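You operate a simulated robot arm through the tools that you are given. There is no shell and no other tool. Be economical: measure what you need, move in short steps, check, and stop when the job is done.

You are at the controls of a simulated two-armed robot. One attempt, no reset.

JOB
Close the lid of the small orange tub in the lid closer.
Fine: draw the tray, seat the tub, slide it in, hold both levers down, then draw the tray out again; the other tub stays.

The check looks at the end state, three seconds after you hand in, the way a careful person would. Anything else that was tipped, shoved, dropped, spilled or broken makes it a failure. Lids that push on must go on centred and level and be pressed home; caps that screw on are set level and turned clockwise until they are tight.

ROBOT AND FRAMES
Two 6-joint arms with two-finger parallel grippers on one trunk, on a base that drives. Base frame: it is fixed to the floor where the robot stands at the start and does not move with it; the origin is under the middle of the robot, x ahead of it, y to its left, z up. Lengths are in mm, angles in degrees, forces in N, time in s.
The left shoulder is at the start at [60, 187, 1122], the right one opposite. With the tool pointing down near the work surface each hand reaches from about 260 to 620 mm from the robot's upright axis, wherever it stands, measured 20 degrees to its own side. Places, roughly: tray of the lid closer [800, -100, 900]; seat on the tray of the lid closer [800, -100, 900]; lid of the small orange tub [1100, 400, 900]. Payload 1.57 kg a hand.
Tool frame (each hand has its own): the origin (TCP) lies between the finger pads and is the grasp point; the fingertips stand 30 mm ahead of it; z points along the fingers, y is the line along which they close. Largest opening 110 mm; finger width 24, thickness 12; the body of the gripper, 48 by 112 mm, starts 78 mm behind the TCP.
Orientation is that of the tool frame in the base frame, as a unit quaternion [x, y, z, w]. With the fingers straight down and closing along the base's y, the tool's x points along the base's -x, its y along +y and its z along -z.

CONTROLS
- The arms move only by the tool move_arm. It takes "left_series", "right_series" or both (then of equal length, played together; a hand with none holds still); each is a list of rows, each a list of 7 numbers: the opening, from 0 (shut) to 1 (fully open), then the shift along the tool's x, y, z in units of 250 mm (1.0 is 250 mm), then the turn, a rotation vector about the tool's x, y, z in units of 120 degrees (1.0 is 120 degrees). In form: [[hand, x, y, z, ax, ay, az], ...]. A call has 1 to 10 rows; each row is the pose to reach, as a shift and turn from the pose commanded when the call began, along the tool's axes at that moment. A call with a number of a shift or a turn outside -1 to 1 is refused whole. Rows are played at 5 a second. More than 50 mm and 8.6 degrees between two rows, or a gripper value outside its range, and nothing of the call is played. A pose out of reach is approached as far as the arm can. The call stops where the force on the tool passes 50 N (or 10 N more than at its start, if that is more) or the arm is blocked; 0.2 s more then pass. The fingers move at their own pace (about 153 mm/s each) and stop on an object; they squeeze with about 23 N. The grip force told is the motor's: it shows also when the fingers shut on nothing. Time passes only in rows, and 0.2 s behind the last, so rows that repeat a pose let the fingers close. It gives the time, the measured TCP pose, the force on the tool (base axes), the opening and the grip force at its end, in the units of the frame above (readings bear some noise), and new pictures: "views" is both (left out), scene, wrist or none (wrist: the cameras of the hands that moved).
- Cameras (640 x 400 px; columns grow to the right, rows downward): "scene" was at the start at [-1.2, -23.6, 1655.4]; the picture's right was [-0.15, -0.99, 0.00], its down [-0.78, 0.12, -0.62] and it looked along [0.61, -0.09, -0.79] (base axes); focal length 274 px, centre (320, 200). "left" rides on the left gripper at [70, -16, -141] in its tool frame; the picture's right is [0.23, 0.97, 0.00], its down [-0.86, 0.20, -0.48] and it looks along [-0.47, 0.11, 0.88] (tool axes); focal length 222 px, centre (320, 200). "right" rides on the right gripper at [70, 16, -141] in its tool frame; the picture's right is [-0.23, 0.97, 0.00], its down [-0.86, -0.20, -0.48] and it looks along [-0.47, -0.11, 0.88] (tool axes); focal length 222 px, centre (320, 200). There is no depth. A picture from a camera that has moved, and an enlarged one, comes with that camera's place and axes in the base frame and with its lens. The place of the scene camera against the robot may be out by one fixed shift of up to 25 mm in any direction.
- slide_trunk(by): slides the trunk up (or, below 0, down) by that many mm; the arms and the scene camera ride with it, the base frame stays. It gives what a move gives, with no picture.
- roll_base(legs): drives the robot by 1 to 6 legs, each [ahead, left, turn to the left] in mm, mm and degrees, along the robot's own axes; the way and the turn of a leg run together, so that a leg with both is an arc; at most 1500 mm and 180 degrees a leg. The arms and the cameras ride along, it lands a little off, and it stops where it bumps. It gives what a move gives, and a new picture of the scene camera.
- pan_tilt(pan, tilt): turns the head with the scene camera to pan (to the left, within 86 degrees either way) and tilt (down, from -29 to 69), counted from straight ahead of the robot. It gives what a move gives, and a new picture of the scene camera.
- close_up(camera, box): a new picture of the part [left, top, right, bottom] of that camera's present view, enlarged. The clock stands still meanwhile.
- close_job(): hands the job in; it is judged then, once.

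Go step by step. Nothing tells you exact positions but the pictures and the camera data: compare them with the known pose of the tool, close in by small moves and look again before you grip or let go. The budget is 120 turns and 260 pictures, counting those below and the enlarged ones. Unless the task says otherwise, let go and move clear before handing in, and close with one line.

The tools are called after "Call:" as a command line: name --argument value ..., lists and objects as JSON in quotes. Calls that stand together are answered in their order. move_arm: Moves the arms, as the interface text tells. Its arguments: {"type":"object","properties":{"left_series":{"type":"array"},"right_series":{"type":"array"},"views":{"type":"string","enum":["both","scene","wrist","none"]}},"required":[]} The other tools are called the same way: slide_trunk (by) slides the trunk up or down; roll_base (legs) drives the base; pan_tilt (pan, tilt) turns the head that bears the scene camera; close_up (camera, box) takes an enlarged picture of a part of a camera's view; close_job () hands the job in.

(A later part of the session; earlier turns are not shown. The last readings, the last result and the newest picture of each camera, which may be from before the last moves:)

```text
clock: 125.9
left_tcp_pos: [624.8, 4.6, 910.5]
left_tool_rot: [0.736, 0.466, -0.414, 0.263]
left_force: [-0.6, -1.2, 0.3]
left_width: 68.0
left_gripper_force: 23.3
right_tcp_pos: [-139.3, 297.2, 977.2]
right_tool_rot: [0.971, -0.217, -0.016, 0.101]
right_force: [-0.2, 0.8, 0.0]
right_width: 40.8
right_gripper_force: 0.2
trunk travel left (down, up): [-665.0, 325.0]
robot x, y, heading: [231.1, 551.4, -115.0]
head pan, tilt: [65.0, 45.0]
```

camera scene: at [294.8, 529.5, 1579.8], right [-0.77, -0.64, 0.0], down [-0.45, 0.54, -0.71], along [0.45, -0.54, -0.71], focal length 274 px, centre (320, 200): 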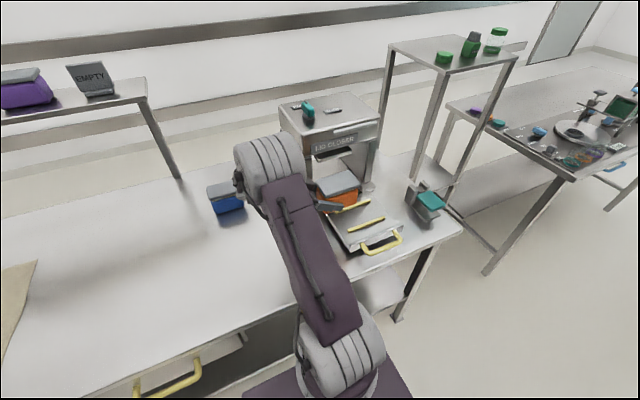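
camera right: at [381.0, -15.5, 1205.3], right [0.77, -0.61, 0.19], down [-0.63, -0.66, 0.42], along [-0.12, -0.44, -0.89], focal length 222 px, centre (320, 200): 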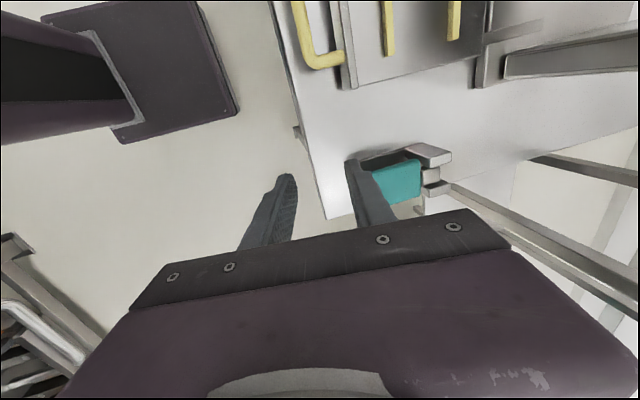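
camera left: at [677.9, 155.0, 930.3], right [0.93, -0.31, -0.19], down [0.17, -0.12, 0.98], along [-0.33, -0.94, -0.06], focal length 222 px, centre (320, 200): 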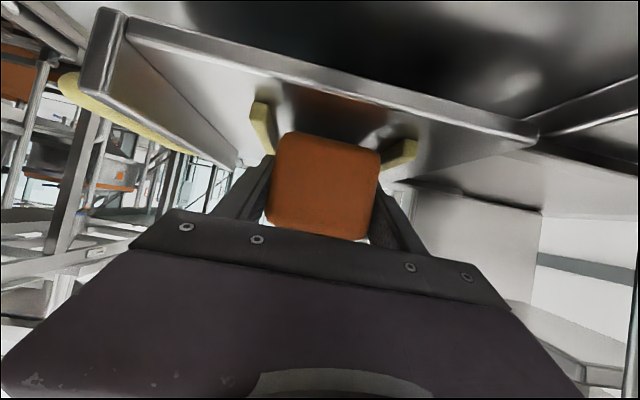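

Contact felt (weight gone from the hand). I open gently and look.

Call:
move_arm --left_series '[[0.6, 0.002, 0, 0.0012, 0, 0, 0], [0.65, 0.002, 0, 0.0012, 0, 0, 0], [0.72, 0.002, 0, 0.0012, 0, 0, 0], [0.8, 0.002, 0, 0.0012, 0, 0, 0]]' --views "wrist"

Call:
close_up --camera "scene" --box '[290, 150, 450, 260]'

```text
clock: 126.9
left_tcp_pos: [625.9, 5.7, 910.8]
left_tool_rot: [0.735, 0.466, -0.415, 0.264]
left_force: [4.9, -3.8, 8.7]
left_width: 74.2
left_gripper_force: 0.1
right_tcp_pos: [-139.9, 298.2, 977.3]
right_tool_rot: [0.971, -0.217, -0.016, 0.101]
right_force: [-1.1, -0.7, -0.5]
right_width: 40.5
right_gripper_force: 0.1
trunk travel left (down, up): [-665.0, 325.0]
robot x, y, heading: [233.1, 547.2, -115.3]
head pan, tilt: [65.0, 45.0]
camera left: at [677.5, 155.4, 925.5], right [0.93, -0.31, -0.19], down [0.17, -0.11, 0.98], along [-0.33, -0.94, -0.05], focal length 222 px, centre (320, 200)
```

left: 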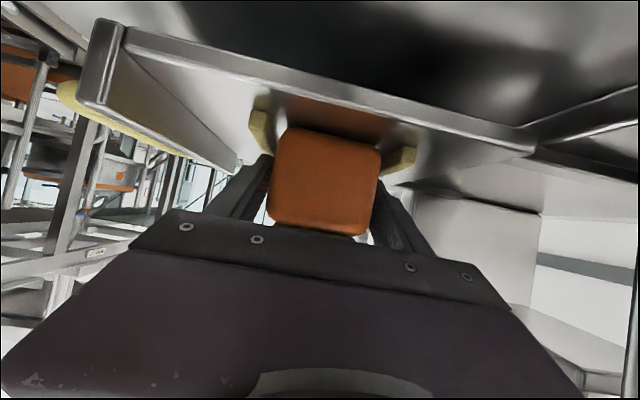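

```text
3.64 times, centred on (370, 205) of scene
camera zoom: at [294.4, 530.2, 1579.9], right [-0.77, -0.64, 0.0], down [-0.45, 0.54, -0.71], along [0.45, -0.54, -0.71], focal length 996 px, centre (138, 182)
```

zoom: 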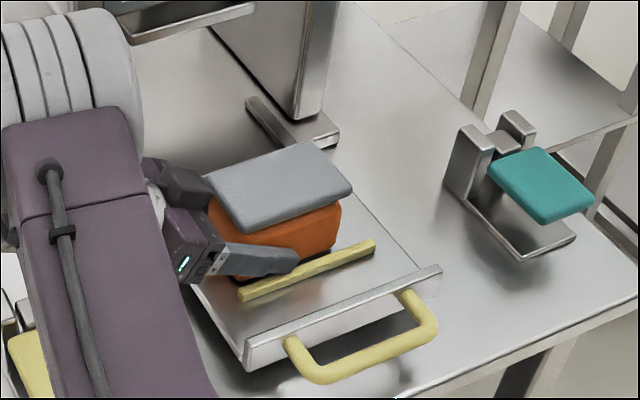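

The fingers press on the rails while opening. The tub is released, so I raise the hand 6 mm before opening further.

Call:
move_arm --left_series '[[0.68, -0.0103, 0, -0.0062, 0, 0, 0], [0.68, -0.0206, 0, -0.0124, 0, 0, 0], [0.72, -0.0206, 0, -0.0124, 0, 0, 0], [0.8, -0.0206, 0, -0.0124, 0, 0, 0]]' --views "wrist"

Call:
close_up --camera "scene" --box '[290, 150, 450, 260]'

```text
clock: 127.9
left_tcp_pos: [624.8, 6.1, 915.4]
left_tool_rot: [0.736, 0.466, -0.414, 0.262]
left_force: [-1.0, 0.2, -0.6]
left_width: 87.9
left_gripper_force: 0.1
right_tcp_pos: [-139.8, 298.6, 977.7]
right_tool_rot: [0.971, -0.217, -0.016, 0.101]
right_force: [-0.2, 0.6, 0.5]
right_width: 40.6
right_gripper_force: 0.1
trunk travel left (down, up): [-665.0, 325.0]
robot x, y, heading: [233.0, 551.0, -115.2]
head pan, tilt: [65.0, 45.0]
camera left: at [677.6, 155.1, 930.2], right [0.93, -0.31, -0.19], down [0.17, -0.12, 0.98], along [-0.33, -0.94, -0.06], focal length 222 px, centre (320, 200)
```

left: 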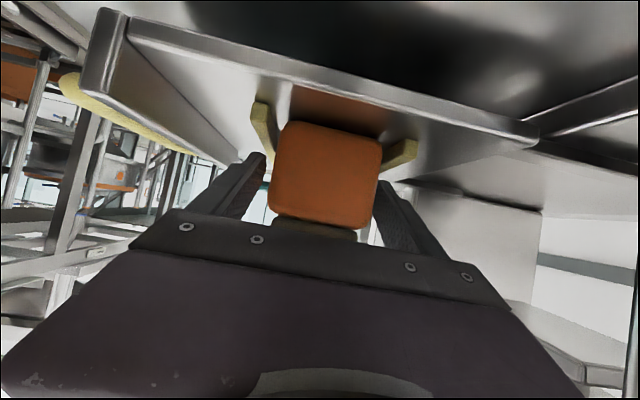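

```text
3.64 times, centred on (370, 205) of scene
camera zoom: at [294.2, 529.6, 1579.8], right [-0.77, -0.64, 0.0], down [-0.45, 0.54, -0.71], along [0.45, -0.54, -0.71], focal length 996 px, centre (138, 182)
```

zoom: 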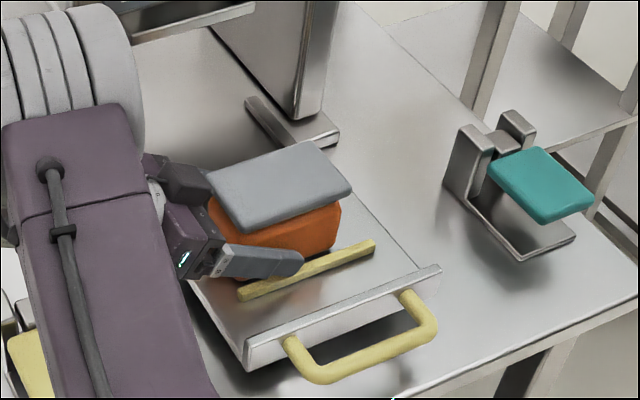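

The tub stands on the seat with its lid on. I withdraw the hand horizontally along the tub's length, then look.

Call:
move_arm --left_series '[[0.8, 0.05, 0, -0.085, 0, 0, 0], [0.8, 0.13, 0, -0.22, 0, 0, 0], [0.8, 0.21, 0, -0.35, 0, 0, 0], [0.8, 0.29, 0, -0.48, 0, 0, 0], [0.8, 0.22, 0, -0.6, 0, 0, 0], [0.8, 0.08, 0, -0.7, 0, 0, 0]]' --views "both"

Call:
close_up --camera "scene" --box '[290, 130, 450, 260]'

```text
clock: 129.3
left_tcp_pos: [693.8, 148.5, 989.6]
left_tool_rot: [0.736, 0.466, -0.415, 0.263]
left_force: [0.0, 0.3, 0.0]
left_width: 88.2
left_gripper_force: 0.1
right_tcp_pos: [-140.3, 297.6, 977.2]
right_tool_rot: [0.971, -0.217, -0.015, 0.101]
right_force: [-0.3, 0.0, -1.2]
right_width: 40.3
right_gripper_force: 0.1
trunk travel left (down, up): [-665.0, 325.0]
robot x, y, heading: [230.4, 549.2, -115.2]
head pan, tilt: [65.0, 45.0]
camera scene: at [292.8, 530.0, 1579.8], right [-0.77, -0.64, 0.0], down [-0.45, 0.54, -0.71], along [0.45, -0.54, -0.71], focal length 274 px, centre (320, 200)
camera left: at [745.4, 299.9, 1004.1], right [0.93, -0.31, -0.19], down [0.16, -0.12, 0.98], along [-0.33, -0.94, -0.06], focal length 222 px, centre (320, 200)
```

scene: 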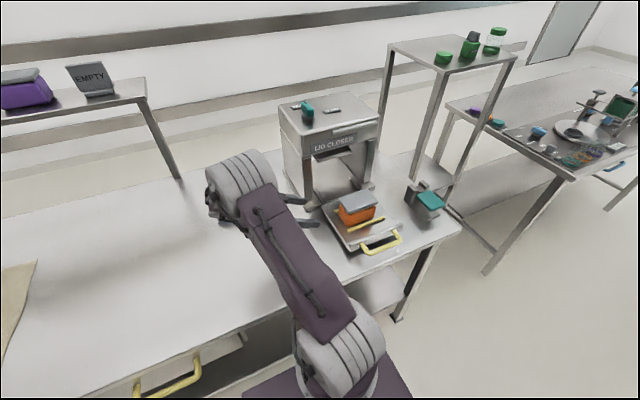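
left: 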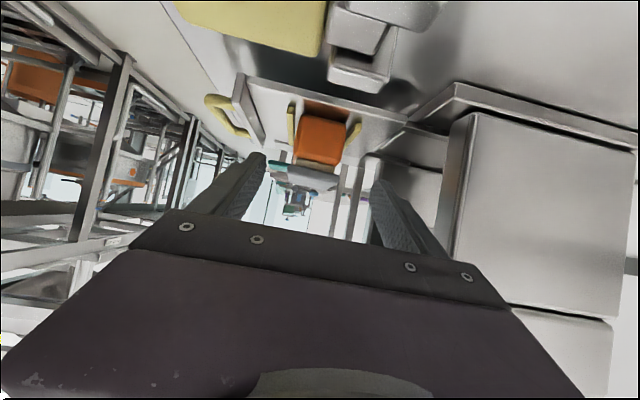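

```text
3.08 times, centred on (370, 195) of scene
camera zoom: at [292.8, 530.0, 1579.8], right [-0.77, -0.64, 0.0], down [-0.45, 0.54, -0.71], along [0.45, -0.54, -0.71], focal length 843 px, centre (166, 215)
```

zoom: 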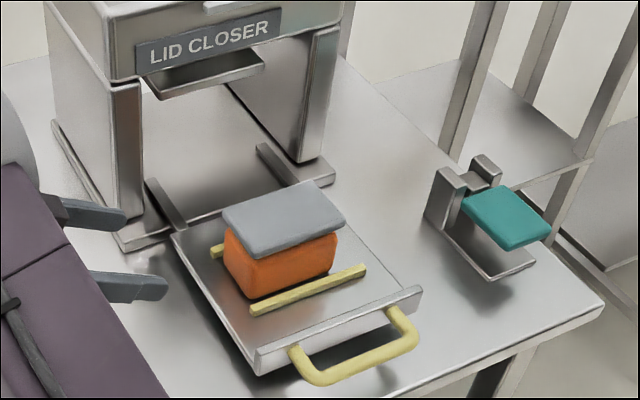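

The tub sits squarely between the rails, lid on. Now I raise the trunk, turn back to face the closer, and shift in front of it to push the tray in.

Call:
slide_trunk --by 85

Call:
roll_base --legs '[[0, 0, 90], [0, -292, 0]]'

Call:
pan_tilt --pan 0 --tilt 50

```text
clock: 130.5
left_tcp_pos: [694.5, 149.8, 1072.8]
left_tool_rot: [0.736, 0.467, -0.415, 0.263]
left_force: [0.4, -0.2, -0.3]
left_width: 87.8
left_gripper_force: 0.0
right_tcp_pos: [-139.9, 297.8, 1062.3]
right_tool_rot: [0.971, -0.217, -0.016, 0.101]
right_force: [0.4, 0.9, -0.2]
right_width: 40.4
right_gripper_force: 0.1
trunk travel left (down, up): [-750.0, 240.0]
robot x, y, heading: [230.6, 548.3, -115.3]
head pan, tilt: [65.0, 45.0]
```

```text
clock: 136.2
left_tcp_pos: [518.0, 739.3, 1072.6]
left_tool_rot: [0.209, 0.846, -0.118, 0.477]
left_force: [-0.3, -0.8, 0.5]
left_width: 87.8
left_gripper_force: 0.0
right_tcp_pos: [333.7, -86.3, 1062.6]
right_tool_rot: [0.851, 0.514, 0.058, 0.084]
right_force: [0.7, 0.9, 0.0]
right_width: 40.7
right_gripper_force: 0.1
trunk travel left (down, up): [-750.0, 240.0]
robot x, y, heading: [96.0, 296.2, -27.7]
head pan, tilt: [65.0, 45.0]
camera scene: at [93.8, 361.7, 1664.7], right [0.6, -0.8, 0.0], down [-0.56, -0.43, -0.71], along [0.56, 0.43, -0.71], focal length 274 px, centre (320, 200)
```

scene: 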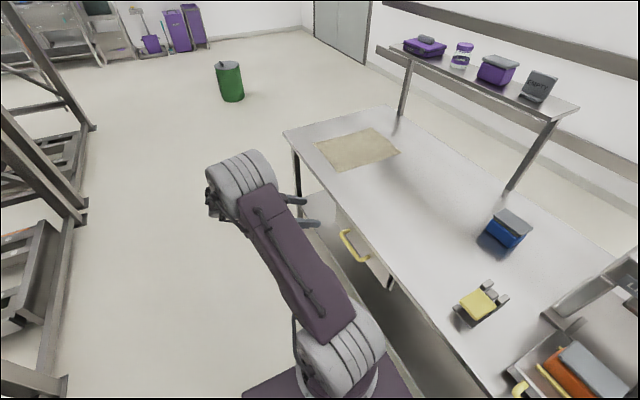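

```text
clock: 137.6
left_tcp_pos: [517.6, 738.6, 1073.4]
left_tool_rot: [0.209, 0.846, -0.117, 0.477]
left_force: [0.1, 0.7, -0.4]
left_width: 88.0
left_gripper_force: 0.0
right_tcp_pos: [333.2, -87.3, 1061.5]
right_tool_rot: [0.851, 0.515, 0.058, 0.084]
right_force: [-0.1, 0.1, -0.4]
right_width: 40.9
right_gripper_force: 0.0
trunk travel left (down, up): [-750.0, 240.0]
robot x, y, heading: [96.6, 296.2, -27.8]
head pan, tilt: [0.0, 50.0]
camera scene: at [96.2, 274.8, 1657.9], right [-0.47, -0.88, 0.0], down [-0.68, 0.36, -0.64], along [0.57, -0.3, -0.77], focal length 274 px, centre (320, 200)
```

scene: 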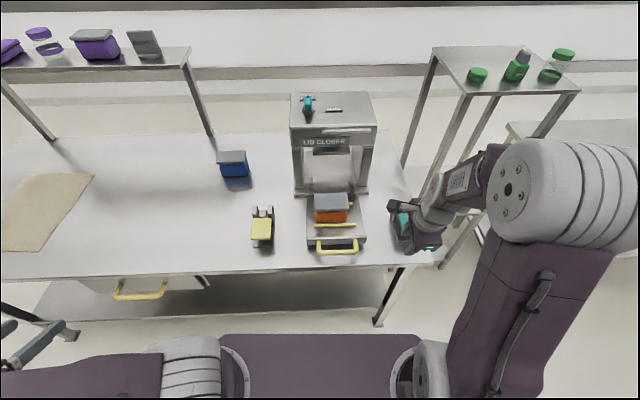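

Heading is off by 2.8°; I correct it, nudge forward, then bring the right hand above the handle.

Call:
roll_base --legs '[[0, 0, 2.8], [15, 0, 0]]'

Call:
move_arm --right_series '[[0.37, 0.15, 0.01, 0.03, 0, 0, 0], [0.37, 0.3, 0.02, 0.1, 0, 0, 0], [0.37, 0.45, 0.03, 0.18, 0, 0, 0], [0.37, 0.6, 0.04, 0.27, 0, 0, 0], [0.37, 0.616, 0.041, 0.364, 0, 0, 0]]' --views "wrist"

```text
clock: 138.7
left_tcp_pos: [504.9, 754.0, 1074.8]
left_tool_rot: [0.189, 0.849, -0.107, 0.481]
left_force: [-0.1, -0.1, -0.2]
left_width: 87.7
left_gripper_force: 0.1
right_tcp_pos: [361.9, -80.9, 1064.2]
right_tool_rot: [0.837, 0.537, 0.061, 0.084]
right_force: [-0.7, 0.3, -0.4]
right_width: 40.7
right_gripper_force: 0.3
trunk travel left (down, up): [-750.0, 240.0]
robot x, y, heading: [112.0, 291.3, -25.3]
head pan, tilt: [0.0, 50.0]
camera scene: at [105.3, 271.9, 1657.9], right [-0.42, -0.91, 0.0], down [-0.69, 0.32, -0.65], along [0.58, -0.27, -0.76], focal length 274 px, centre (320, 200)
```

scene: 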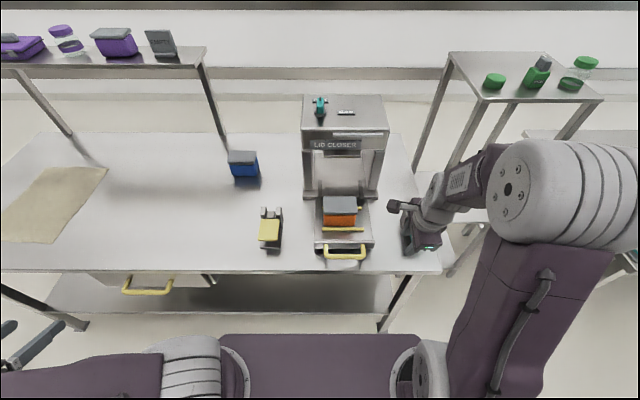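

```text
clock: 139.9
left_tcp_pos: [508.8, 752.3, 1074.3]
left_tool_rot: [0.189, 0.851, -0.105, 0.479]
left_force: [0.8, -0.7, 0.1]
left_width: 88.0
left_gripper_force: 0.0
right_tcp_pos: [458.2, 46.2, 976.1]
right_tool_rot: [0.839, 0.534, 0.061, 0.083]
right_force: [-0.5, 0.2, 0.4]
right_width: 40.9
right_gripper_force: 0.0
trunk travel left (down, up): [-750.0, 240.0]
robot x, y, heading: [112.0, 291.1, -25.1]
head pan, tilt: [0.0, 50.0]
camera right: at [475.0, 114.3, 1119.6], right [0.77, -0.61, 0.19], down [-0.63, -0.66, 0.42], along [-0.13, -0.44, -0.89], focal length 222 px, centre (320, 200)
```

right: 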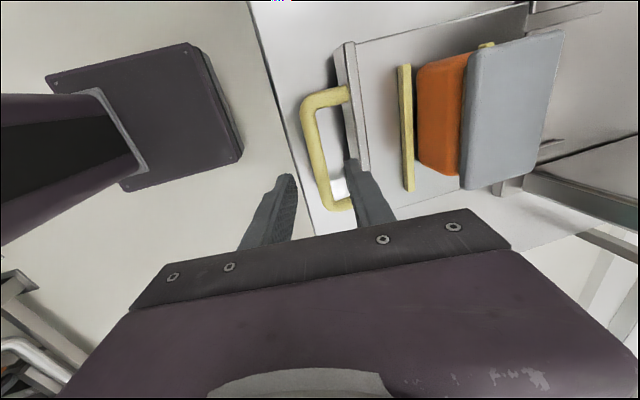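

Aligned on the bar. Descend and close on it.

Call:
move_arm --right_series '[[0.37, 0, -0.005, 0.12, 0, 0, 0], [0.37, 0, -0.005, 0.24, 0, 0, 0], [0.37, 0, -0.005, 0.345, 0, 0, 0], [0.1, 0, -0.005, 0.345, 0, 0, 0], [0, 0, -0.005, 0.345, 0, 0, 0], [0, 0, -0.005, 0.345, 0, 0, 0]]' --views "wrist"

```text
clock: 141.3
left_tcp_pos: [509.0, 753.3, 1073.4]
left_tool_rot: [0.188, 0.851, -0.105, 0.479]
left_force: [0.2, 0.4, -0.1]
left_width: 88.0
left_gripper_force: 0.0
right_tcp_pos: [473.0, 39.7, 893.7]
right_tool_rot: [0.839, 0.535, 0.06, 0.082]
right_force: [-0.1, -0.1, -4.7]
right_width: 15.7
right_gripper_force: 31.1
trunk travel left (down, up): [-750.0, 240.0]
robot x, y, heading: [109.9, 287.3, -25.2]
head pan, tilt: [0.0, 50.0]
camera right: at [490.1, 107.1, 1036.1], right [0.77, -0.61, 0.19], down [-0.63, -0.66, 0.42], along [-0.13, -0.44, -0.89], focal length 222 px, centre (320, 200)
```

right: 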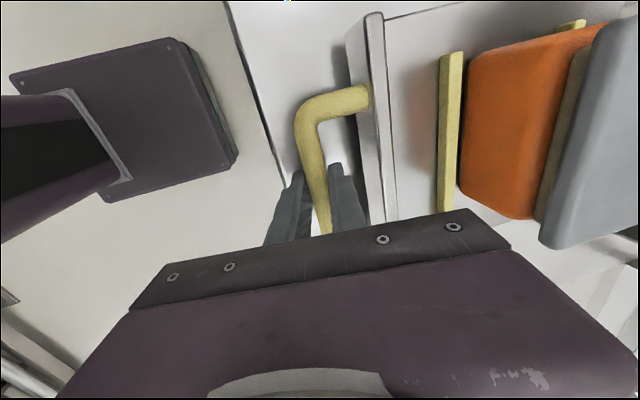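

Gripped. I push the tray in slowly by 110 mm with the arm.

Call:
move_arm --right_series '[[0, 0, 0.03, 0.006, 0, 0, 0], [0, 0, 0.08, 0.017, 0, 0, 0], [0, 0, 0.14, 0.03, 0, 0, 0], [0, 0, 0.2, 0.043, 0, 0, 0], [0, 0, 0.26, 0.055, 0, 0, 0], [0, 0, 0.32, 0.068, 0, 0, 0], [0, 0, 0.38, 0.081, 0, 0, 0], [0, 0, 0.42, 0.089, 0, 0, 0], [0, 0, 0.43, 0.091, 0, 0, 0]]' --views "wrist"

```text
clock: 143.3
left_tcp_pos: [507.6, 751.5, 1074.2]
left_tool_rot: [0.19, 0.85, -0.106, 0.479]
left_force: [-0.6, -0.2, 0.5]
left_width: 88.1
left_gripper_force: 0.0
right_tcp_pos: [570.4, -6.6, 892.4]
right_tool_rot: [0.838, 0.536, 0.062, 0.083]
right_force: [-5.5, -10.2, 6.9]
right_width: 15.6
right_gripper_force: 31.6
trunk travel left (down, up): [-750.0, 240.0]
robot x, y, heading: [110.1, 287.6, -24.9]
head pan, tilt: [0.0, 50.0]
camera right: at [586.7, 61.4, 1036.1], right [0.77, -0.61, 0.2], down [-0.63, -0.66, 0.42], along [-0.12, -0.44, -0.89], focal length 222 px, centre (320, 200)
```

right: 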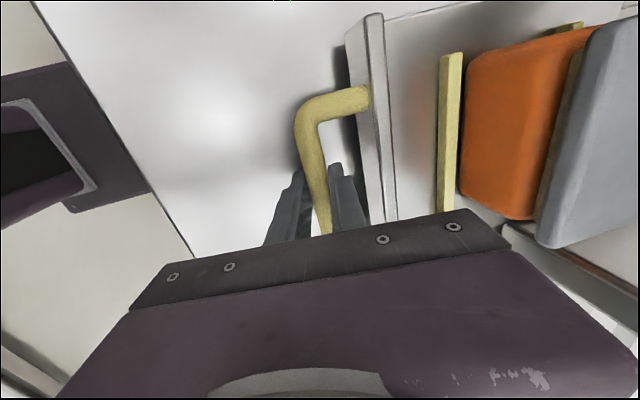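

Good. I continue with the base driving forward, hand holding the bar.

Call:
roll_base --legs '[[40, 0, 0], [40, 0, 0], [30, 0, 0]]'

```text
clock: 145.1
left_tcp_pos: [604.3, 707.6, 1072.3]
left_tool_rot: [0.188, 0.85, -0.106, 0.48]
left_force: [-0.4, 0.1, -0.6]
left_width: 88.1
left_gripper_force: 0.1
right_tcp_pos: [665.9, -48.7, 892.5]
right_tool_rot: [0.838, 0.536, 0.058, 0.082]
right_force: [-1.7, 2.2, -5.8]
right_width: 15.8
right_gripper_force: 31.4
trunk travel left (down, up): [-750.0, 240.0]
robot x, y, heading: [207.3, 242.6, -25.1]
head pan, tilt: [0.0, 50.0]
camera scene: at [205.1, 225.8, 1657.4], right [-0.42, -0.91, 0.0], down [-0.69, 0.32, -0.64], along [0.58, -0.27, -0.76], focal length 274 px, centre (320, 200)
```

scene: 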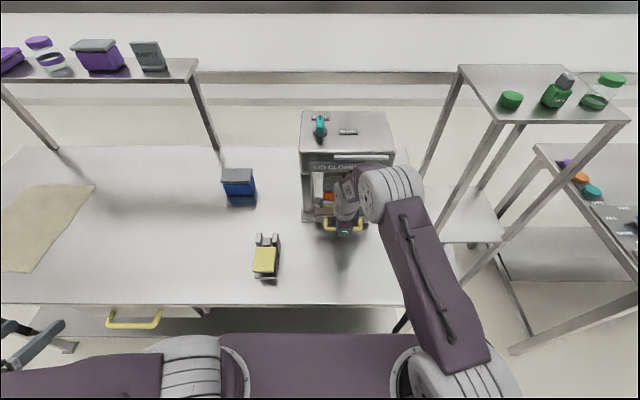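

About 35 mm remain; I push until the tray bottoms.

Call:
move_arm --right_series '[[0, 0, 0.03, 0.006, 0, 0, 0], [0, 0, 0.07, 0.015, 0, 0, 0], [0, 0, 0.11, 0.023, 0, 0, 0], [0, 0, 0.135, 0.029, 0, 0, 0], [0, 0, 0.145, 0.031, 0, 0, 0], [0, 0, 0.155, 0.033, 0, 0, 0]]' --views "wrist"

```text
clock: 146.5
left_tcp_pos: [604.7, 708.7, 1074.0]
left_tool_rot: [0.188, 0.85, -0.107, 0.481]
left_force: [0.7, 0.2, -0.1]
left_width: 88.2
left_gripper_force: 0.1
right_tcp_pos: [697.6, -64.5, 891.8]
right_tool_rot: [0.839, 0.535, 0.055, 0.08]
right_force: [-19.2, 10.9, 7.1]
right_width: 16.0
right_gripper_force: 31.8
trunk travel left (down, up): [-750.0, 240.0]
robot x, y, heading: [207.2, 243.9, -25.0]
head pan, tilt: [0.0, 50.0]
camera right: at [716.2, 3.1, 1034.5], right [0.77, -0.61, 0.19], down [-0.62, -0.66, 0.42], along [-0.13, -0.44, -0.89], focal length 222 px, centre (320, 200)
```

right: 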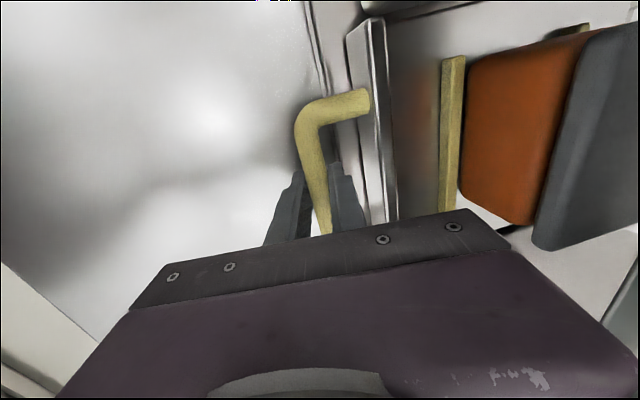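

The tray is at its inner stop. Release, lift clear and view.

Call:
move_arm --right_series '[[0.37, 0, -0.005, 0, 0, 0, 0], [0.37, 0, -0.015, 0, 0, 0, 0], [0.37, 0, -0.015, -0.15, 0, 0, 0], [0.37, 0, -0.015, -0.3, 0, 0, 0], [0.37, 0, -0.08, -0.45, 0, 0, 0], [0.37, -0.12, -0.15, -0.55, 0, 0, 0], [0.37, -0.26, -0.2, -0.6, 0, 0, 0], [0.37, -0.42, -0.22, -0.62, 0, 0, 0], [0.37, -0.58, -0.22, -0.62, 0, 0, 0], [0.37, -0.74, -0.22, -0.62, 0, 0, 0]]' --views "scene"

Call:
close_up --camera "scene" --box '[260, 100, 430, 250]'

```text
clock: 148.7
left_tcp_pos: [606.3, 705.9, 1073.6]
left_tool_rot: [0.189, 0.851, -0.106, 0.479]
left_force: [-0.3, 0.4, -0.3]
left_width: 88.1
left_gripper_force: 0.1
right_tcp_pos: [548.4, -202.4, 1029.3]
right_tool_rot: [0.838, 0.536, 0.059, 0.08]
right_force: [-0.3, -0.7, -0.1]
right_width: 40.8
right_gripper_force: 0.0
trunk travel left (down, up): [-750.0, 240.0]
robot x, y, heading: [208.2, 243.9, -25.4]
head pan, tilt: [0.0, 50.0]
camera scene: at [207.5, 222.1, 1657.9], right [-0.42, -0.91, 0.0], down [-0.69, 0.33, -0.64], along [0.58, -0.27, -0.77], focal length 274 px, centre (320, 200)
```

scene: 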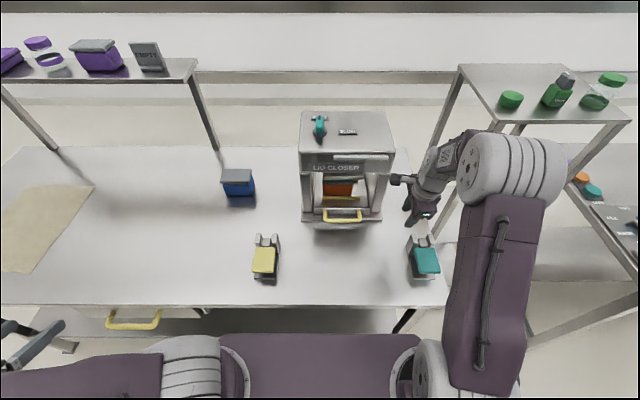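

```text
2.67 times, centred on (345, 175) of scene
camera zoom: at [207.5, 222.1, 1657.9], right [-0.42, -0.91, 0.0], down [-0.69, 0.33, -0.64], along [0.58, -0.27, -0.77], focal length 730 px, centre (253, 267)
```

zoom: 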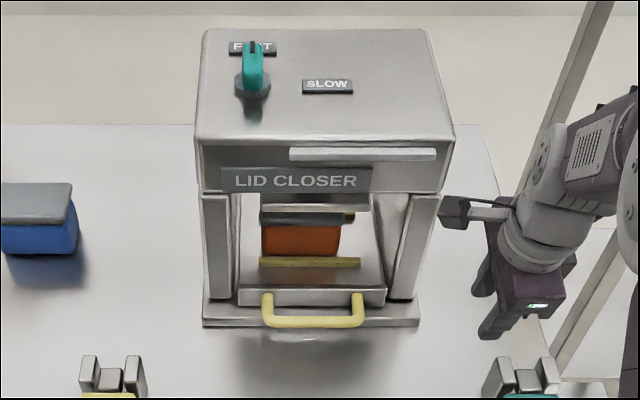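

The tray is in with the tub under the press plate. Next: both hands to the levers. I level and close both hands and pull them to working positions.

Call:
move_arm --left_series '[[0, -0.039, -0.075, 0.064, 0, 0.061, 0], [0, -0.078, -0.15, 0.128, 0, 0.122, 0], [0, -0.117, -0.225, 0.192, 0, 0.183, 0], [0, -0.155, -0.3, 0.257, 0, 0.244, 0], [0, -0.194, -0.375, 0.321, 0, 0.305, 0], [0, -0.233, -0.45, 0.385, 0, 0.366, 0], [0, -0.271, -0.525, 0.449, 0, 0.427, 0], [0, -0.31, -0.6, 0.514, 0, 0.49, 0]]' --right_series '[[0, 0.01, -0.06, -0.01, 0.02, 0, 0], [0, 0.02, -0.12, -0.02, 0.04, 0, 0], [0, 0.03, -0.18, -0.04, 0.06, 0, 0], [0, 0.04, -0.24, -0.05, 0.08, 0, 0], [0, 0.05, -0.3, -0.06, 0.1, 0, 0], [0, 0.06, -0.317, -0.067, 0.1, 0, 0], [0, 0.06, -0.317, -0.067, 0.1, 0, 0], [0, 0.06, -0.317, -0.067, 0.1, 0, 0]]' --views "none"

Call:
roll_base --legs '[[0, -73, 0]]'

```text
clock: 150.5
left_tcp_pos: [679.7, 507.4, 1072.3]
left_tool_rot: [0.218, 0.976, 0.001, -0.001]
left_force: [0.7, -0.2, 0.2]
left_width: 0.0
left_gripper_force: 21.7
right_tcp_pos: [482.2, -153.3, 1028.9]
right_tool_rot: [0.842, 0.539, 0.001, -0.008]
right_force: [-0.2, 0.8, -0.5]
right_width: 0.0
right_gripper_force: 21.6
trunk travel left (down, up): [-750.0, 240.0]
robot x, y, heading: [207.1, 246.7, -24.8]
head pan, tilt: [0.0, 50.0]
```

```text
clock: 151.6
left_tcp_pos: [650.7, 443.8, 1073.4]
left_tool_rot: [0.216, 0.976, -0.001, 0.0]
left_force: [-0.2, -0.4, -0.4]
left_width: 0.0
left_gripper_force: 21.1
right_tcp_pos: [451.6, -217.9, 1030.1]
right_tool_rot: [0.842, 0.539, 0.001, -0.007]
right_force: [0.2, -0.3, 0.7]
right_width: 0.0
right_gripper_force: 21.6
trunk travel left (down, up): [-750.0, 240.0]
robot x, y, heading: [176.6, 179.1, -25.1]
head pan, tilt: [0.0, 50.0]
camera scene: at [179.0, 160.8, 1657.8], right [-0.42, -0.91, 0.0], down [-0.69, 0.32, -0.64], along [0.58, -0.27, -0.77], focal length 274 px, centre (320, 200)
```

scene: 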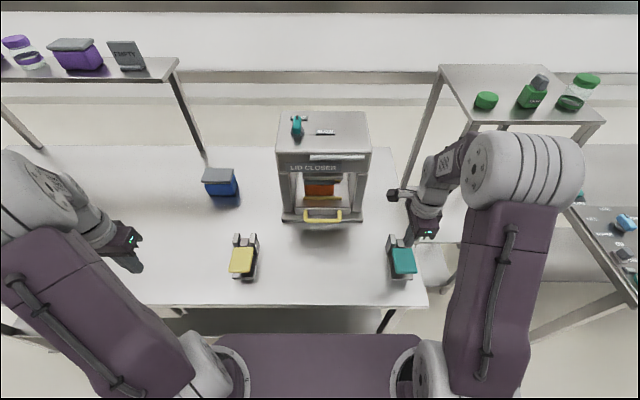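

Call:
move_arm --left_series '[[0, -0.06, -0.14, 0.03, 0, 0, 0], [0, -0.12, -0.28, 0.06, 0, 0, 0], [0, -0.18, -0.42, 0.1, 0, 0, 0], [0, -0.24, -0.56, 0.15, 0, 0, 0], [0, -0.3, -0.7, 0.22, 0, 0, 0], [0, -0.34, -0.82, 0.29, 0, 0, 0]]' --right_series '[[0, 0, 0, 0.03, 0, 0, 0], [0, 0, 0, 0.06, 0, 0, 0], [0, 0, 0, 0.09, 0, 0, 0], [0, 0, 0, 0.12, 0, 0, 0], [0, 0, 0, 0.14, 0, 0, 0], [0, 0, 0, 0.16, 0, 0, 0]]' --views "both"

```text
clock: 152.9
left_tcp_pos: [638.0, 221.0, 998.4]
left_tool_rot: [0.217, 0.976, 0.001, 0.001]
left_force: [-0.1, -0.3, -0.3]
left_width: 0.0
left_gripper_force: 21.5
right_tcp_pos: [450.1, -219.7, 989.9]
right_tool_rot: [0.842, 0.539, 0.003, -0.009]
right_force: [-0.4, -0.5, 0.0]
right_width: 0.0
right_gripper_force: 21.4
trunk travel left (down, up): [-750.0, 240.0]
robot x, y, heading: [177.7, 179.1, -25.3]
head pan, tilt: [0.0, 50.0]
camera scene: at [177.4, 155.4, 1657.9], right [-0.42, -0.91, 0.0], down [-0.69, 0.33, -0.64], along [0.58, -0.27, -0.77], focal length 274 px, centre (320, 200)
camera right: at [494.7, -164.8, 1132.5], right [0.79, -0.61, -0.01], down [-0.54, -0.7, 0.47], along [-0.3, -0.36, -0.88], focal length 222 px, centre (320, 200)
camera left: at [567.4, 235.0, 1141.5], right [0.2, 0.98, 0.0], down [0.86, -0.18, 0.48], along [0.47, -0.1, -0.88], focal length 222 px, centre (320, 200)
```

scene: 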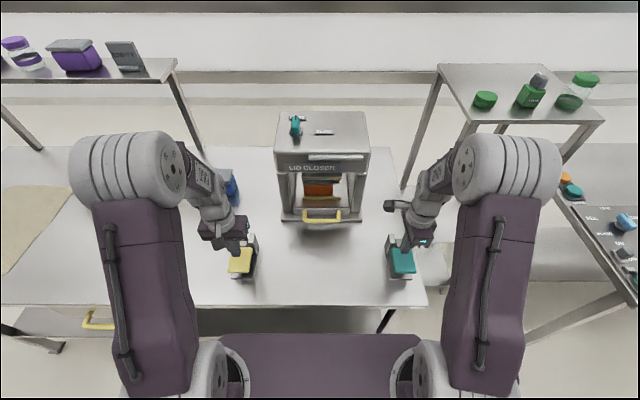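
right: 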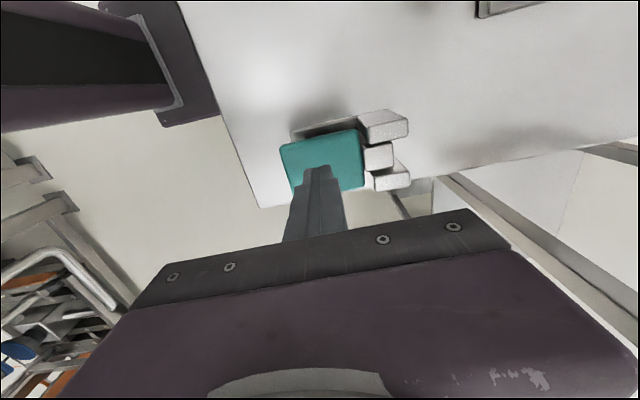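
left: 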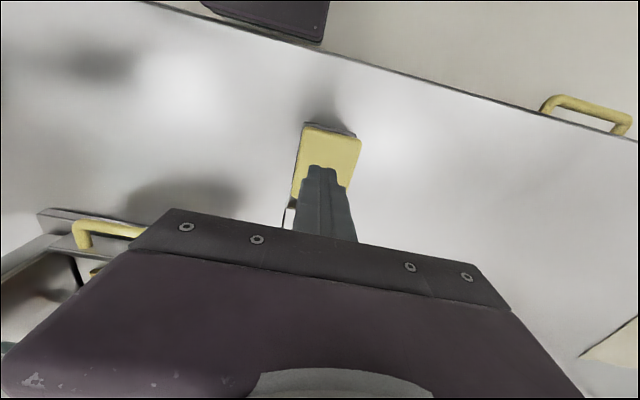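

Both hands are over their lever pads. I centre and lower to near contact.

Call:
move_arm --left_series '[[0, 0, 0.025, 0.07, 0, 0, 0], [0, 0, 0.025, 0.14, 0, 0, 0], [0, 0, 0.025, 0.2, 0, 0, 0]]' --right_series '[[0, -0.025, -0.03, 0.06, 0, 0, 0], [0, -0.025, -0.03, 0.12, 0, 0, 0], [0, -0.025, -0.03, 0.165, 0, 0, 0]]' --views "both"

Call:
close_up --camera "scene" --box '[200, 200, 440, 300]'

```text
clock: 153.8
left_tcp_pos: [640.7, 224.8, 949.4]
left_tool_rot: [0.217, 0.976, -0.001, 0.0]
left_force: [0.0, -0.4, 0.0]
left_width: 0.0
left_gripper_force: 20.9
right_tcp_pos: [441.3, -220.5, 949.1]
right_tool_rot: [0.842, 0.539, 0.002, -0.007]
right_force: [-0.1, -0.5, 0.0]
right_width: 0.0
right_gripper_force: 21.5
trunk travel left (down, up): [-750.0, 240.0]
robot x, y, heading: [176.5, 179.1, -24.8]
head pan, tilt: [0.0, 50.0]
camera scene: at [177.7, 157.3, 1657.9], right [-0.42, -0.91, 0.0], down [-0.69, 0.32, -0.64], along [0.58, -0.27, -0.77], focal length 274 px, centre (320, 200)
camera right: at [486.0, -165.4, 1091.4], right [0.79, -0.61, -0.01], down [-0.54, -0.7, 0.47], along [-0.3, -0.36, -0.88], focal length 222 px, centre (320, 200)
camera left: at [569.6, 241.4, 1091.9], right [0.21, 0.98, 0.0], down [0.86, -0.18, 0.48], along [0.47, -0.1, -0.88], focal length 222 px, centre (320, 200)
```

scene: 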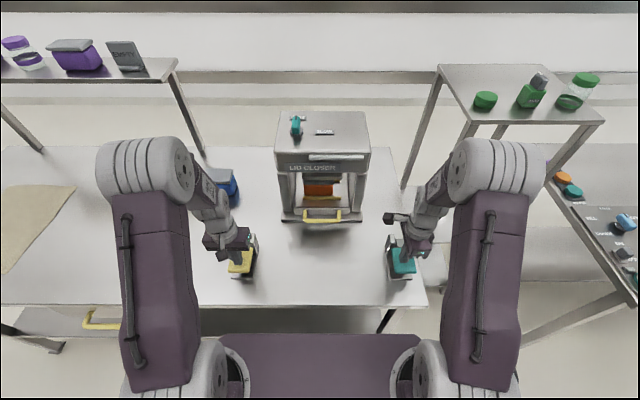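
right: 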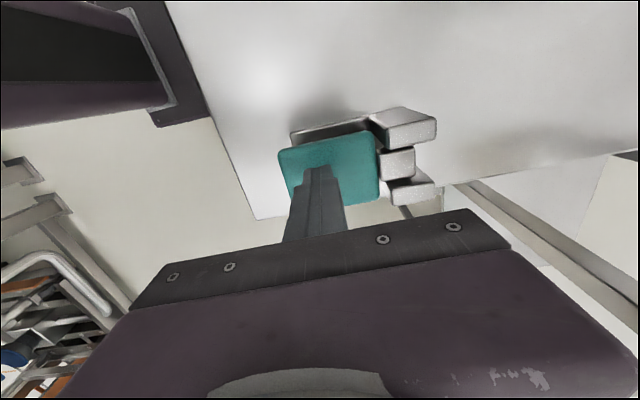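
left: 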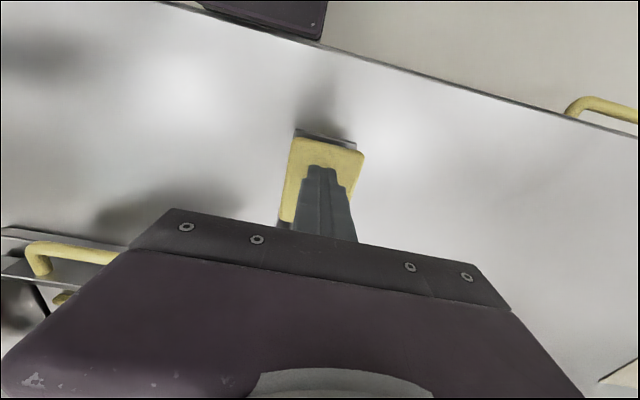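

```text
2.67 times, centred on (320, 250) of scene
camera zoom: at [177.7, 157.3, 1657.9], right [-0.42, -0.91, 0.0], down [-0.69, 0.32, -0.64], along [0.58, -0.27, -0.77], focal length 730 px, centre (320, 67)
```

zoom: 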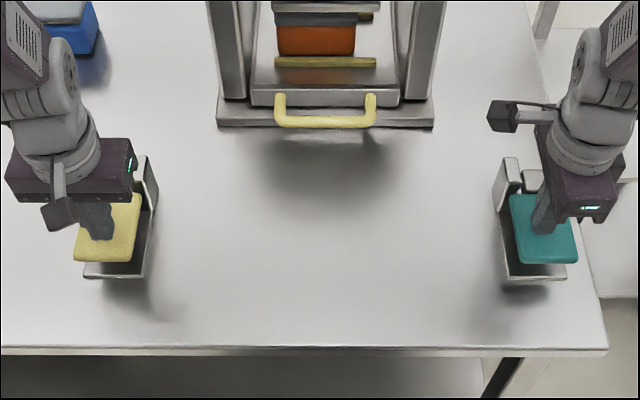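

Both tips point at the pads. I lower both hands together in small steps.

Call:
move_arm --left_series '[[0, 0, 0, 0.02, 0, 0, 0], [0, 0, 0, 0.04, 0, 0, 0], [0, 0, 0, 0.06, 0, 0, 0], [0, 0, 0, 0.08, 0, 0, 0]]' --right_series '[[0, 0, 0, 0.02, 0, 0, 0], [0, 0, 0, 0.04, 0, 0, 0], [0, 0, 0, 0.06, 0, 0, 0], [0, 0, 0, 0.08, 0, 0, 0]]' --views "none"

```text
clock: 154.8
left_tcp_pos: [639.3, 225.9, 930.9]
left_tool_rot: [0.216, 0.976, 0.0, 0.0]
left_force: [-0.2, -0.5, 2.3]
left_width: 0.0
left_gripper_force: 21.0
right_tcp_pos: [440.2, -220.3, 928.3]
right_tool_rot: [0.843, 0.538, 0.002, -0.007]
right_force: [2.2, -0.6, 3.1]
right_width: 0.1
right_gripper_force: 21.3
trunk travel left (down, up): [-750.0, 240.0]
robot x, y, heading: [173.0, 176.5, -25.1]
head pan, tilt: [0.0, 50.0]
```

Contact begins. I press further.

Call:
move_arm --left_series '[[0, 0, 0, 0.02, 0, 0, 0], [0, 0, 0, 0.04, 0, 0, 0], [0, 0, 0, 0.06, 0, 0, 0], [0, 0, 0, 0.08, 0, 0, 0]]' --right_series '[[0, 0, 0, 0.02, 0, 0, 0], [0, 0, 0, 0.04, 0, 0, 0], [0, 0, 0, 0.06, 0, 0, 0], [0, 0, 0, 0.08, 0, 0, 0]]' --views "scene"

Call:
close_up --camera "scene" --box '[240, 100, 400, 240]'

```text
clock: 155.9
left_tcp_pos: [637.4, 229.5, 911.4]
left_tool_rot: [0.216, 0.976, -0.001, 0.001]
left_force: [0.4, 0.3, 3.7]
left_width: 0.1
left_gripper_force: 21.4
right_tcp_pos: [439.9, -219.0, 914.3]
right_tool_rot: [0.843, 0.539, 0.005, 0.0]
right_force: [-8.7, 4.0, 34.5]
right_width: 0.0
right_gripper_force: 21.3
trunk travel left (down, up): [-750.0, 240.0]
robot x, y, heading: [176.0, 178.3, -25.1]
head pan, tilt: [0.0, 50.0]
stopped in row 4 (right hand): the force on the tool passed its limit (the readings are from after the stop); the commanded pose is now the measured one
camera scene: at [171.2, 162.7, 1658.1], right [-0.42, -0.91, 0.0], down [-0.69, 0.32, -0.65], along [0.58, -0.28, -0.76], focal length 274 px, centre (320, 200)
```

scene: 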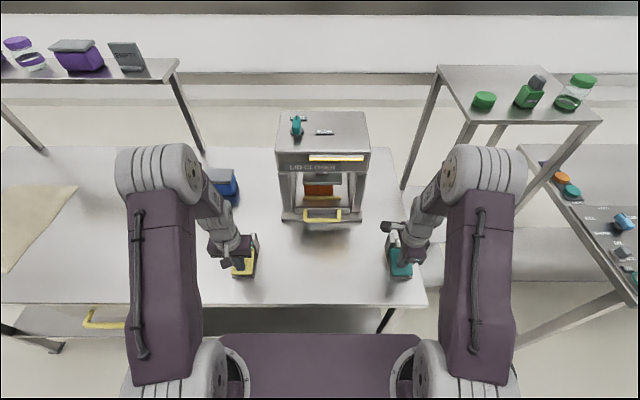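

```text
2.86 times, centred on (320, 170) of scene
camera zoom: at [171.2, 162.7, 1658.1], right [-0.42, -0.91, 0.0], down [-0.69, 0.32, -0.65], along [0.58, -0.28, -0.76], focal length 782 px, centre (320, 286)
```

zoom: 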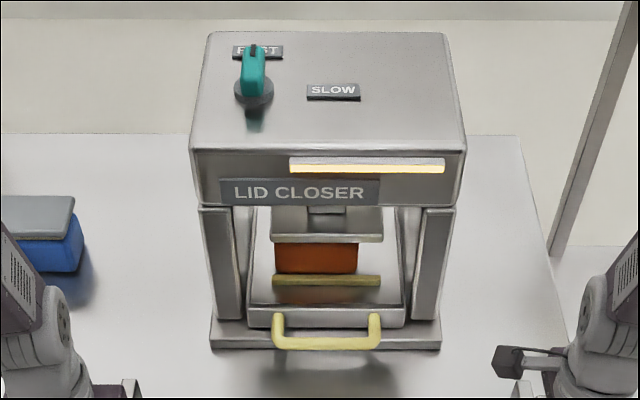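

The indicator is lit and the plate is coming down. I hold both levers.

Call:
move_arm --left_series '[[0, 0, 0, 0.006, 0, 0, 0], [0, 0, 0, 0.006, 0, 0, 0], [0, 0, 0, 0.006, 0, 0, 0], [0, 0, 0, 0.006, 0, 0, 0], [0, 0, 0, 0.006, 0, 0, 0], [0, 0, 0, 0.006, 0, 0, 0], [0, 0, 0, 0.006, 0, 0, 0], [0, 0, 0, 0.006, 0, 0, 0], [0, 0, 0, 0.006, 0, 0, 0]]' --right_series '[[0, 0, 0, 0, 0, 0, 0], [0, 0, 0, 0, 0, 0, 0], [0, 0, 0, 0, 0, 0, 0], [0, 0, 0, 0, 0, 0, 0], [0, 0, 0, 0, 0, 0, 0], [0, 0, 0, 0, 0, 0, 0], [0, 0, 0, 0, 0, 0, 0], [0, 0, 0, 0, 0, 0, 0], [0, 0, 0, 0, 0, 0, 0]]' --views "none"

Call:
close_up --camera "scene" --box '[240, 100, 400, 240]'

```text
clock: 157.9
left_tcp_pos: [635.9, 231.1, 910.5]
left_tool_rot: [0.217, 0.976, -0.002, 0.002]
left_force: [0.4, -0.3, 3.0]
left_width: 0.1
left_gripper_force: 21.9
right_tcp_pos: [439.6, -219.0, 912.8]
right_tool_rot: [0.842, 0.539, 0.004, 0.001]
right_force: [-9.0, 1.2, 46.2]
right_width: 0.1
right_gripper_force: 21.4
trunk travel left (down, up): [-750.0, 240.0]
robot x, y, heading: [179.6, 175.4, -25.2]
head pan, tilt: [0.0, 50.0]
```

```text
2.86 times, centred on (320, 170) of scene
camera zoom: at [170.2, 163.3, 1658.1], right [-0.42, -0.91, 0.0], down [-0.69, 0.32, -0.65], along [0.59, -0.28, -0.76], focal length 782 px, centre (320, 286)
```

zoom: 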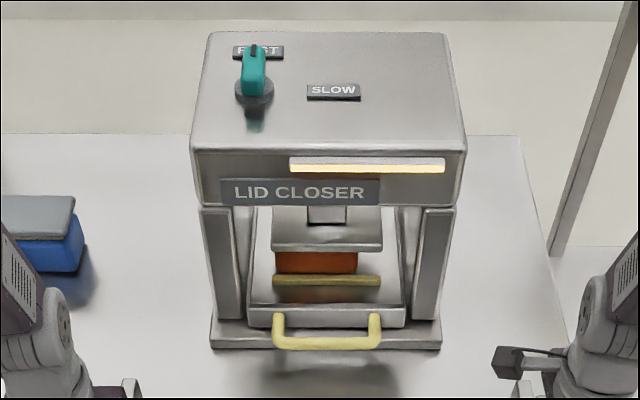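

The plate presses down; keep holding, easing the right slightly.

Call:
move_arm --left_series '[[0, 0, 0, 0, 0, 0, 0], [0, 0, 0, 0, 0, 0, 0], [0, 0, 0, 0, 0, 0, 0], [0, 0, 0, 0, 0, 0, 0], [0, 0, 0, 0, 0, 0, 0], [0, 0, 0, 0, 0, 0, 0], [0, 0, 0, 0, 0, 0, 0], [0, 0, 0, 0, 0, 0, 0], [0, 0, 0, 0, 0, 0, 0], [0, 0, 0, 0, 0, 0, 0]]' --right_series '[[0, 0, 0, -0.003, 0, 0, 0], [0, 0, 0, -0.003, 0, 0, 0], [0, 0, 0, -0.003, 0, 0, 0], [0, 0, 0, -0.003, 0, 0, 0], [0, 0, 0, -0.003, 0, 0, 0], [0, 0, 0, -0.003, 0, 0, 0], [0, 0, 0, -0.003, 0, 0, 0], [0, 0, 0, -0.003, 0, 0, 0], [0, 0, 0, -0.003, 0, 0, 0], [0, 0, 0, -0.003, 0, 0, 0]]' --views "none"

Call:
close_up --camera "scene" --box '[240, 100, 400, 240]'

```text
clock: 160.1
left_tcp_pos: [636.1, 230.0, 910.5]
left_tool_rot: [0.217, 0.976, -0.001, 0.002]
left_force: [-2.4, 0.5, 3.0]
left_width: 0.0
left_gripper_force: 20.6
right_tcp_pos: [439.0, -219.7, 913.9]
right_tool_rot: [0.843, 0.539, 0.004, 0.0]
right_force: [-11.0, 7.0, 32.2]
right_width: 0.2
right_gripper_force: 21.3
trunk travel left (down, up): [-750.0, 240.0]
robot x, y, heading: [179.0, 177.7, -24.9]
head pan, tilt: [0.0, 50.0]
```

```text
2.86 times, centred on (320, 170) of scene
camera zoom: at [170.5, 162.8, 1658.0], right [-0.42, -0.91, 0.0], down [-0.69, 0.32, -0.65], along [0.59, -0.28, -0.76], focal length 782 px, centre (320, 286)
```

zoom: 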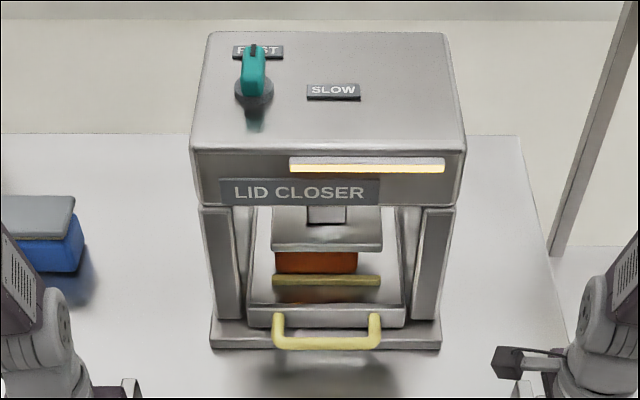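

The plate has stopped on the lid; light still amber. I hold a while longer to see whether it changes.

Call:
move_arm --left_series '[[0, 0, 0, 0, 0, 0, 0], [0, 0, 0, 0, 0, 0, 0], [0, 0, 0, 0, 0, 0, 0], [0, 0, 0, 0, 0, 0, 0], [0, 0, 0, 0, 0, 0, 0], [0, 0, 0, 0, 0, 0, 0], [0, 0, 0, 0, 0, 0, 0], [0, 0, 0, 0, 0, 0, 0], [0, 0, 0, 0, 0, 0, 0], [0, 0, 0, 0, 0, 0, 0]]' --right_series '[[0, 0, 0, 0, 0, 0, 0], [0, 0, 0, 0, 0, 0, 0], [0, 0, 0, 0, 0, 0, 0], [0, 0, 0, 0, 0, 0, 0], [0, 0, 0, 0, 0, 0, 0], [0, 0, 0, 0, 0, 0, 0], [0, 0, 0, 0, 0, 0, 0], [0, 0, 0, 0, 0, 0, 0], [0, 0, 0, 0, 0, 0, 0], [0, 0, 0, 0, 0, 0, 0]]' --views "none"

Call:
move_arm --left_series '[[0, 0, 0, 0, 0, 0, 0], [0, 0, 0, 0, 0, 0, 0], [0, 0, 0, 0, 0, 0, 0], [0, 0, 0, 0, 0, 0, 0], [0, 0, 0, 0, 0, 0, 0], [0, 0, 0, 0, 0, 0, 0], [0, 0, 0, 0, 0, 0, 0], [0, 0, 0, 0, 0, 0, 0], [0, 0, 0, 0, 0, 0, 0], [0, 0, 0, 0, 0, 0, 0]]' --right_series '[[0, 0, 0, 0, 0, 0, 0], [0, 0, 0, 0, 0, 0, 0], [0, 0, 0, 0, 0, 0, 0], [0, 0, 0, 0, 0, 0, 0], [0, 0, 0, 0, 0, 0, 0], [0, 0, 0, 0, 0, 0, 0], [0, 0, 0, 0, 0, 0, 0], [0, 0, 0, 0, 0, 0, 0], [0, 0, 0, 0, 0, 0, 0], [0, 0, 0, 0, 0, 0, 0]]' --views "none"

Call:
close_up --camera "scene" --box '[240, 100, 400, 240]'

```text
clock: 162.3
left_tcp_pos: [635.8, 229.6, 911.1]
left_tool_rot: [0.216, 0.976, -0.001, 0.002]
left_force: [-2.0, 1.5, 3.5]
left_width: 0.3
left_gripper_force: 21.9
right_tcp_pos: [438.4, -219.0, 914.2]
right_tool_rot: [0.842, 0.539, 0.005, 0.002]
right_force: [-12.0, 7.1, 29.4]
right_width: 0.2
right_gripper_force: 21.8
trunk travel left (down, up): [-750.0, 240.0]
robot x, y, heading: [178.2, 172.9, -25.0]
head pan, tilt: [0.0, 50.0]
```

```text
clock: 164.5
left_tcp_pos: [635.8, 228.8, 911.1]
left_tool_rot: [0.217, 0.976, -0.001, 0.002]
left_force: [-1.7, 2.2, 3.2]
left_width: 0.0
left_gripper_force: 21.7
right_tcp_pos: [439.2, -218.3, 913.7]
right_tool_rot: [0.842, 0.539, 0.004, 0.0]
right_force: [-11.0, 4.9, 31.0]
right_width: 0.1
right_gripper_force: 21.4
trunk travel left (down, up): [-750.0, 240.0]
robot x, y, heading: [179.0, 175.9, -25.1]
head pan, tilt: [0.0, 50.0]
```

```text
2.86 times, centred on (320, 170) of scene
camera zoom: at [170.6, 162.8, 1658.0], right [-0.42, -0.91, 0.0], down [-0.69, 0.32, -0.65], along [0.59, -0.28, -0.76], focal length 782 px, centre (320, 286)
```

zoom: 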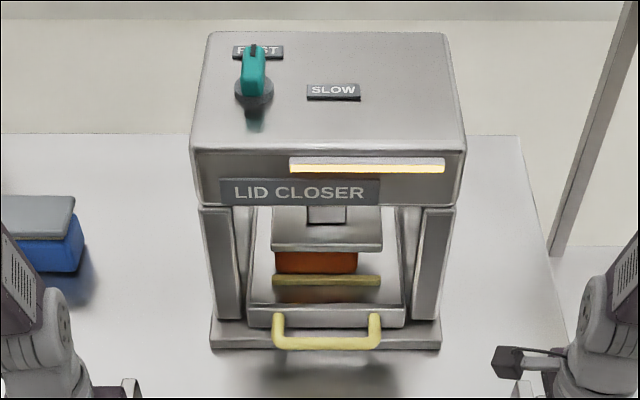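

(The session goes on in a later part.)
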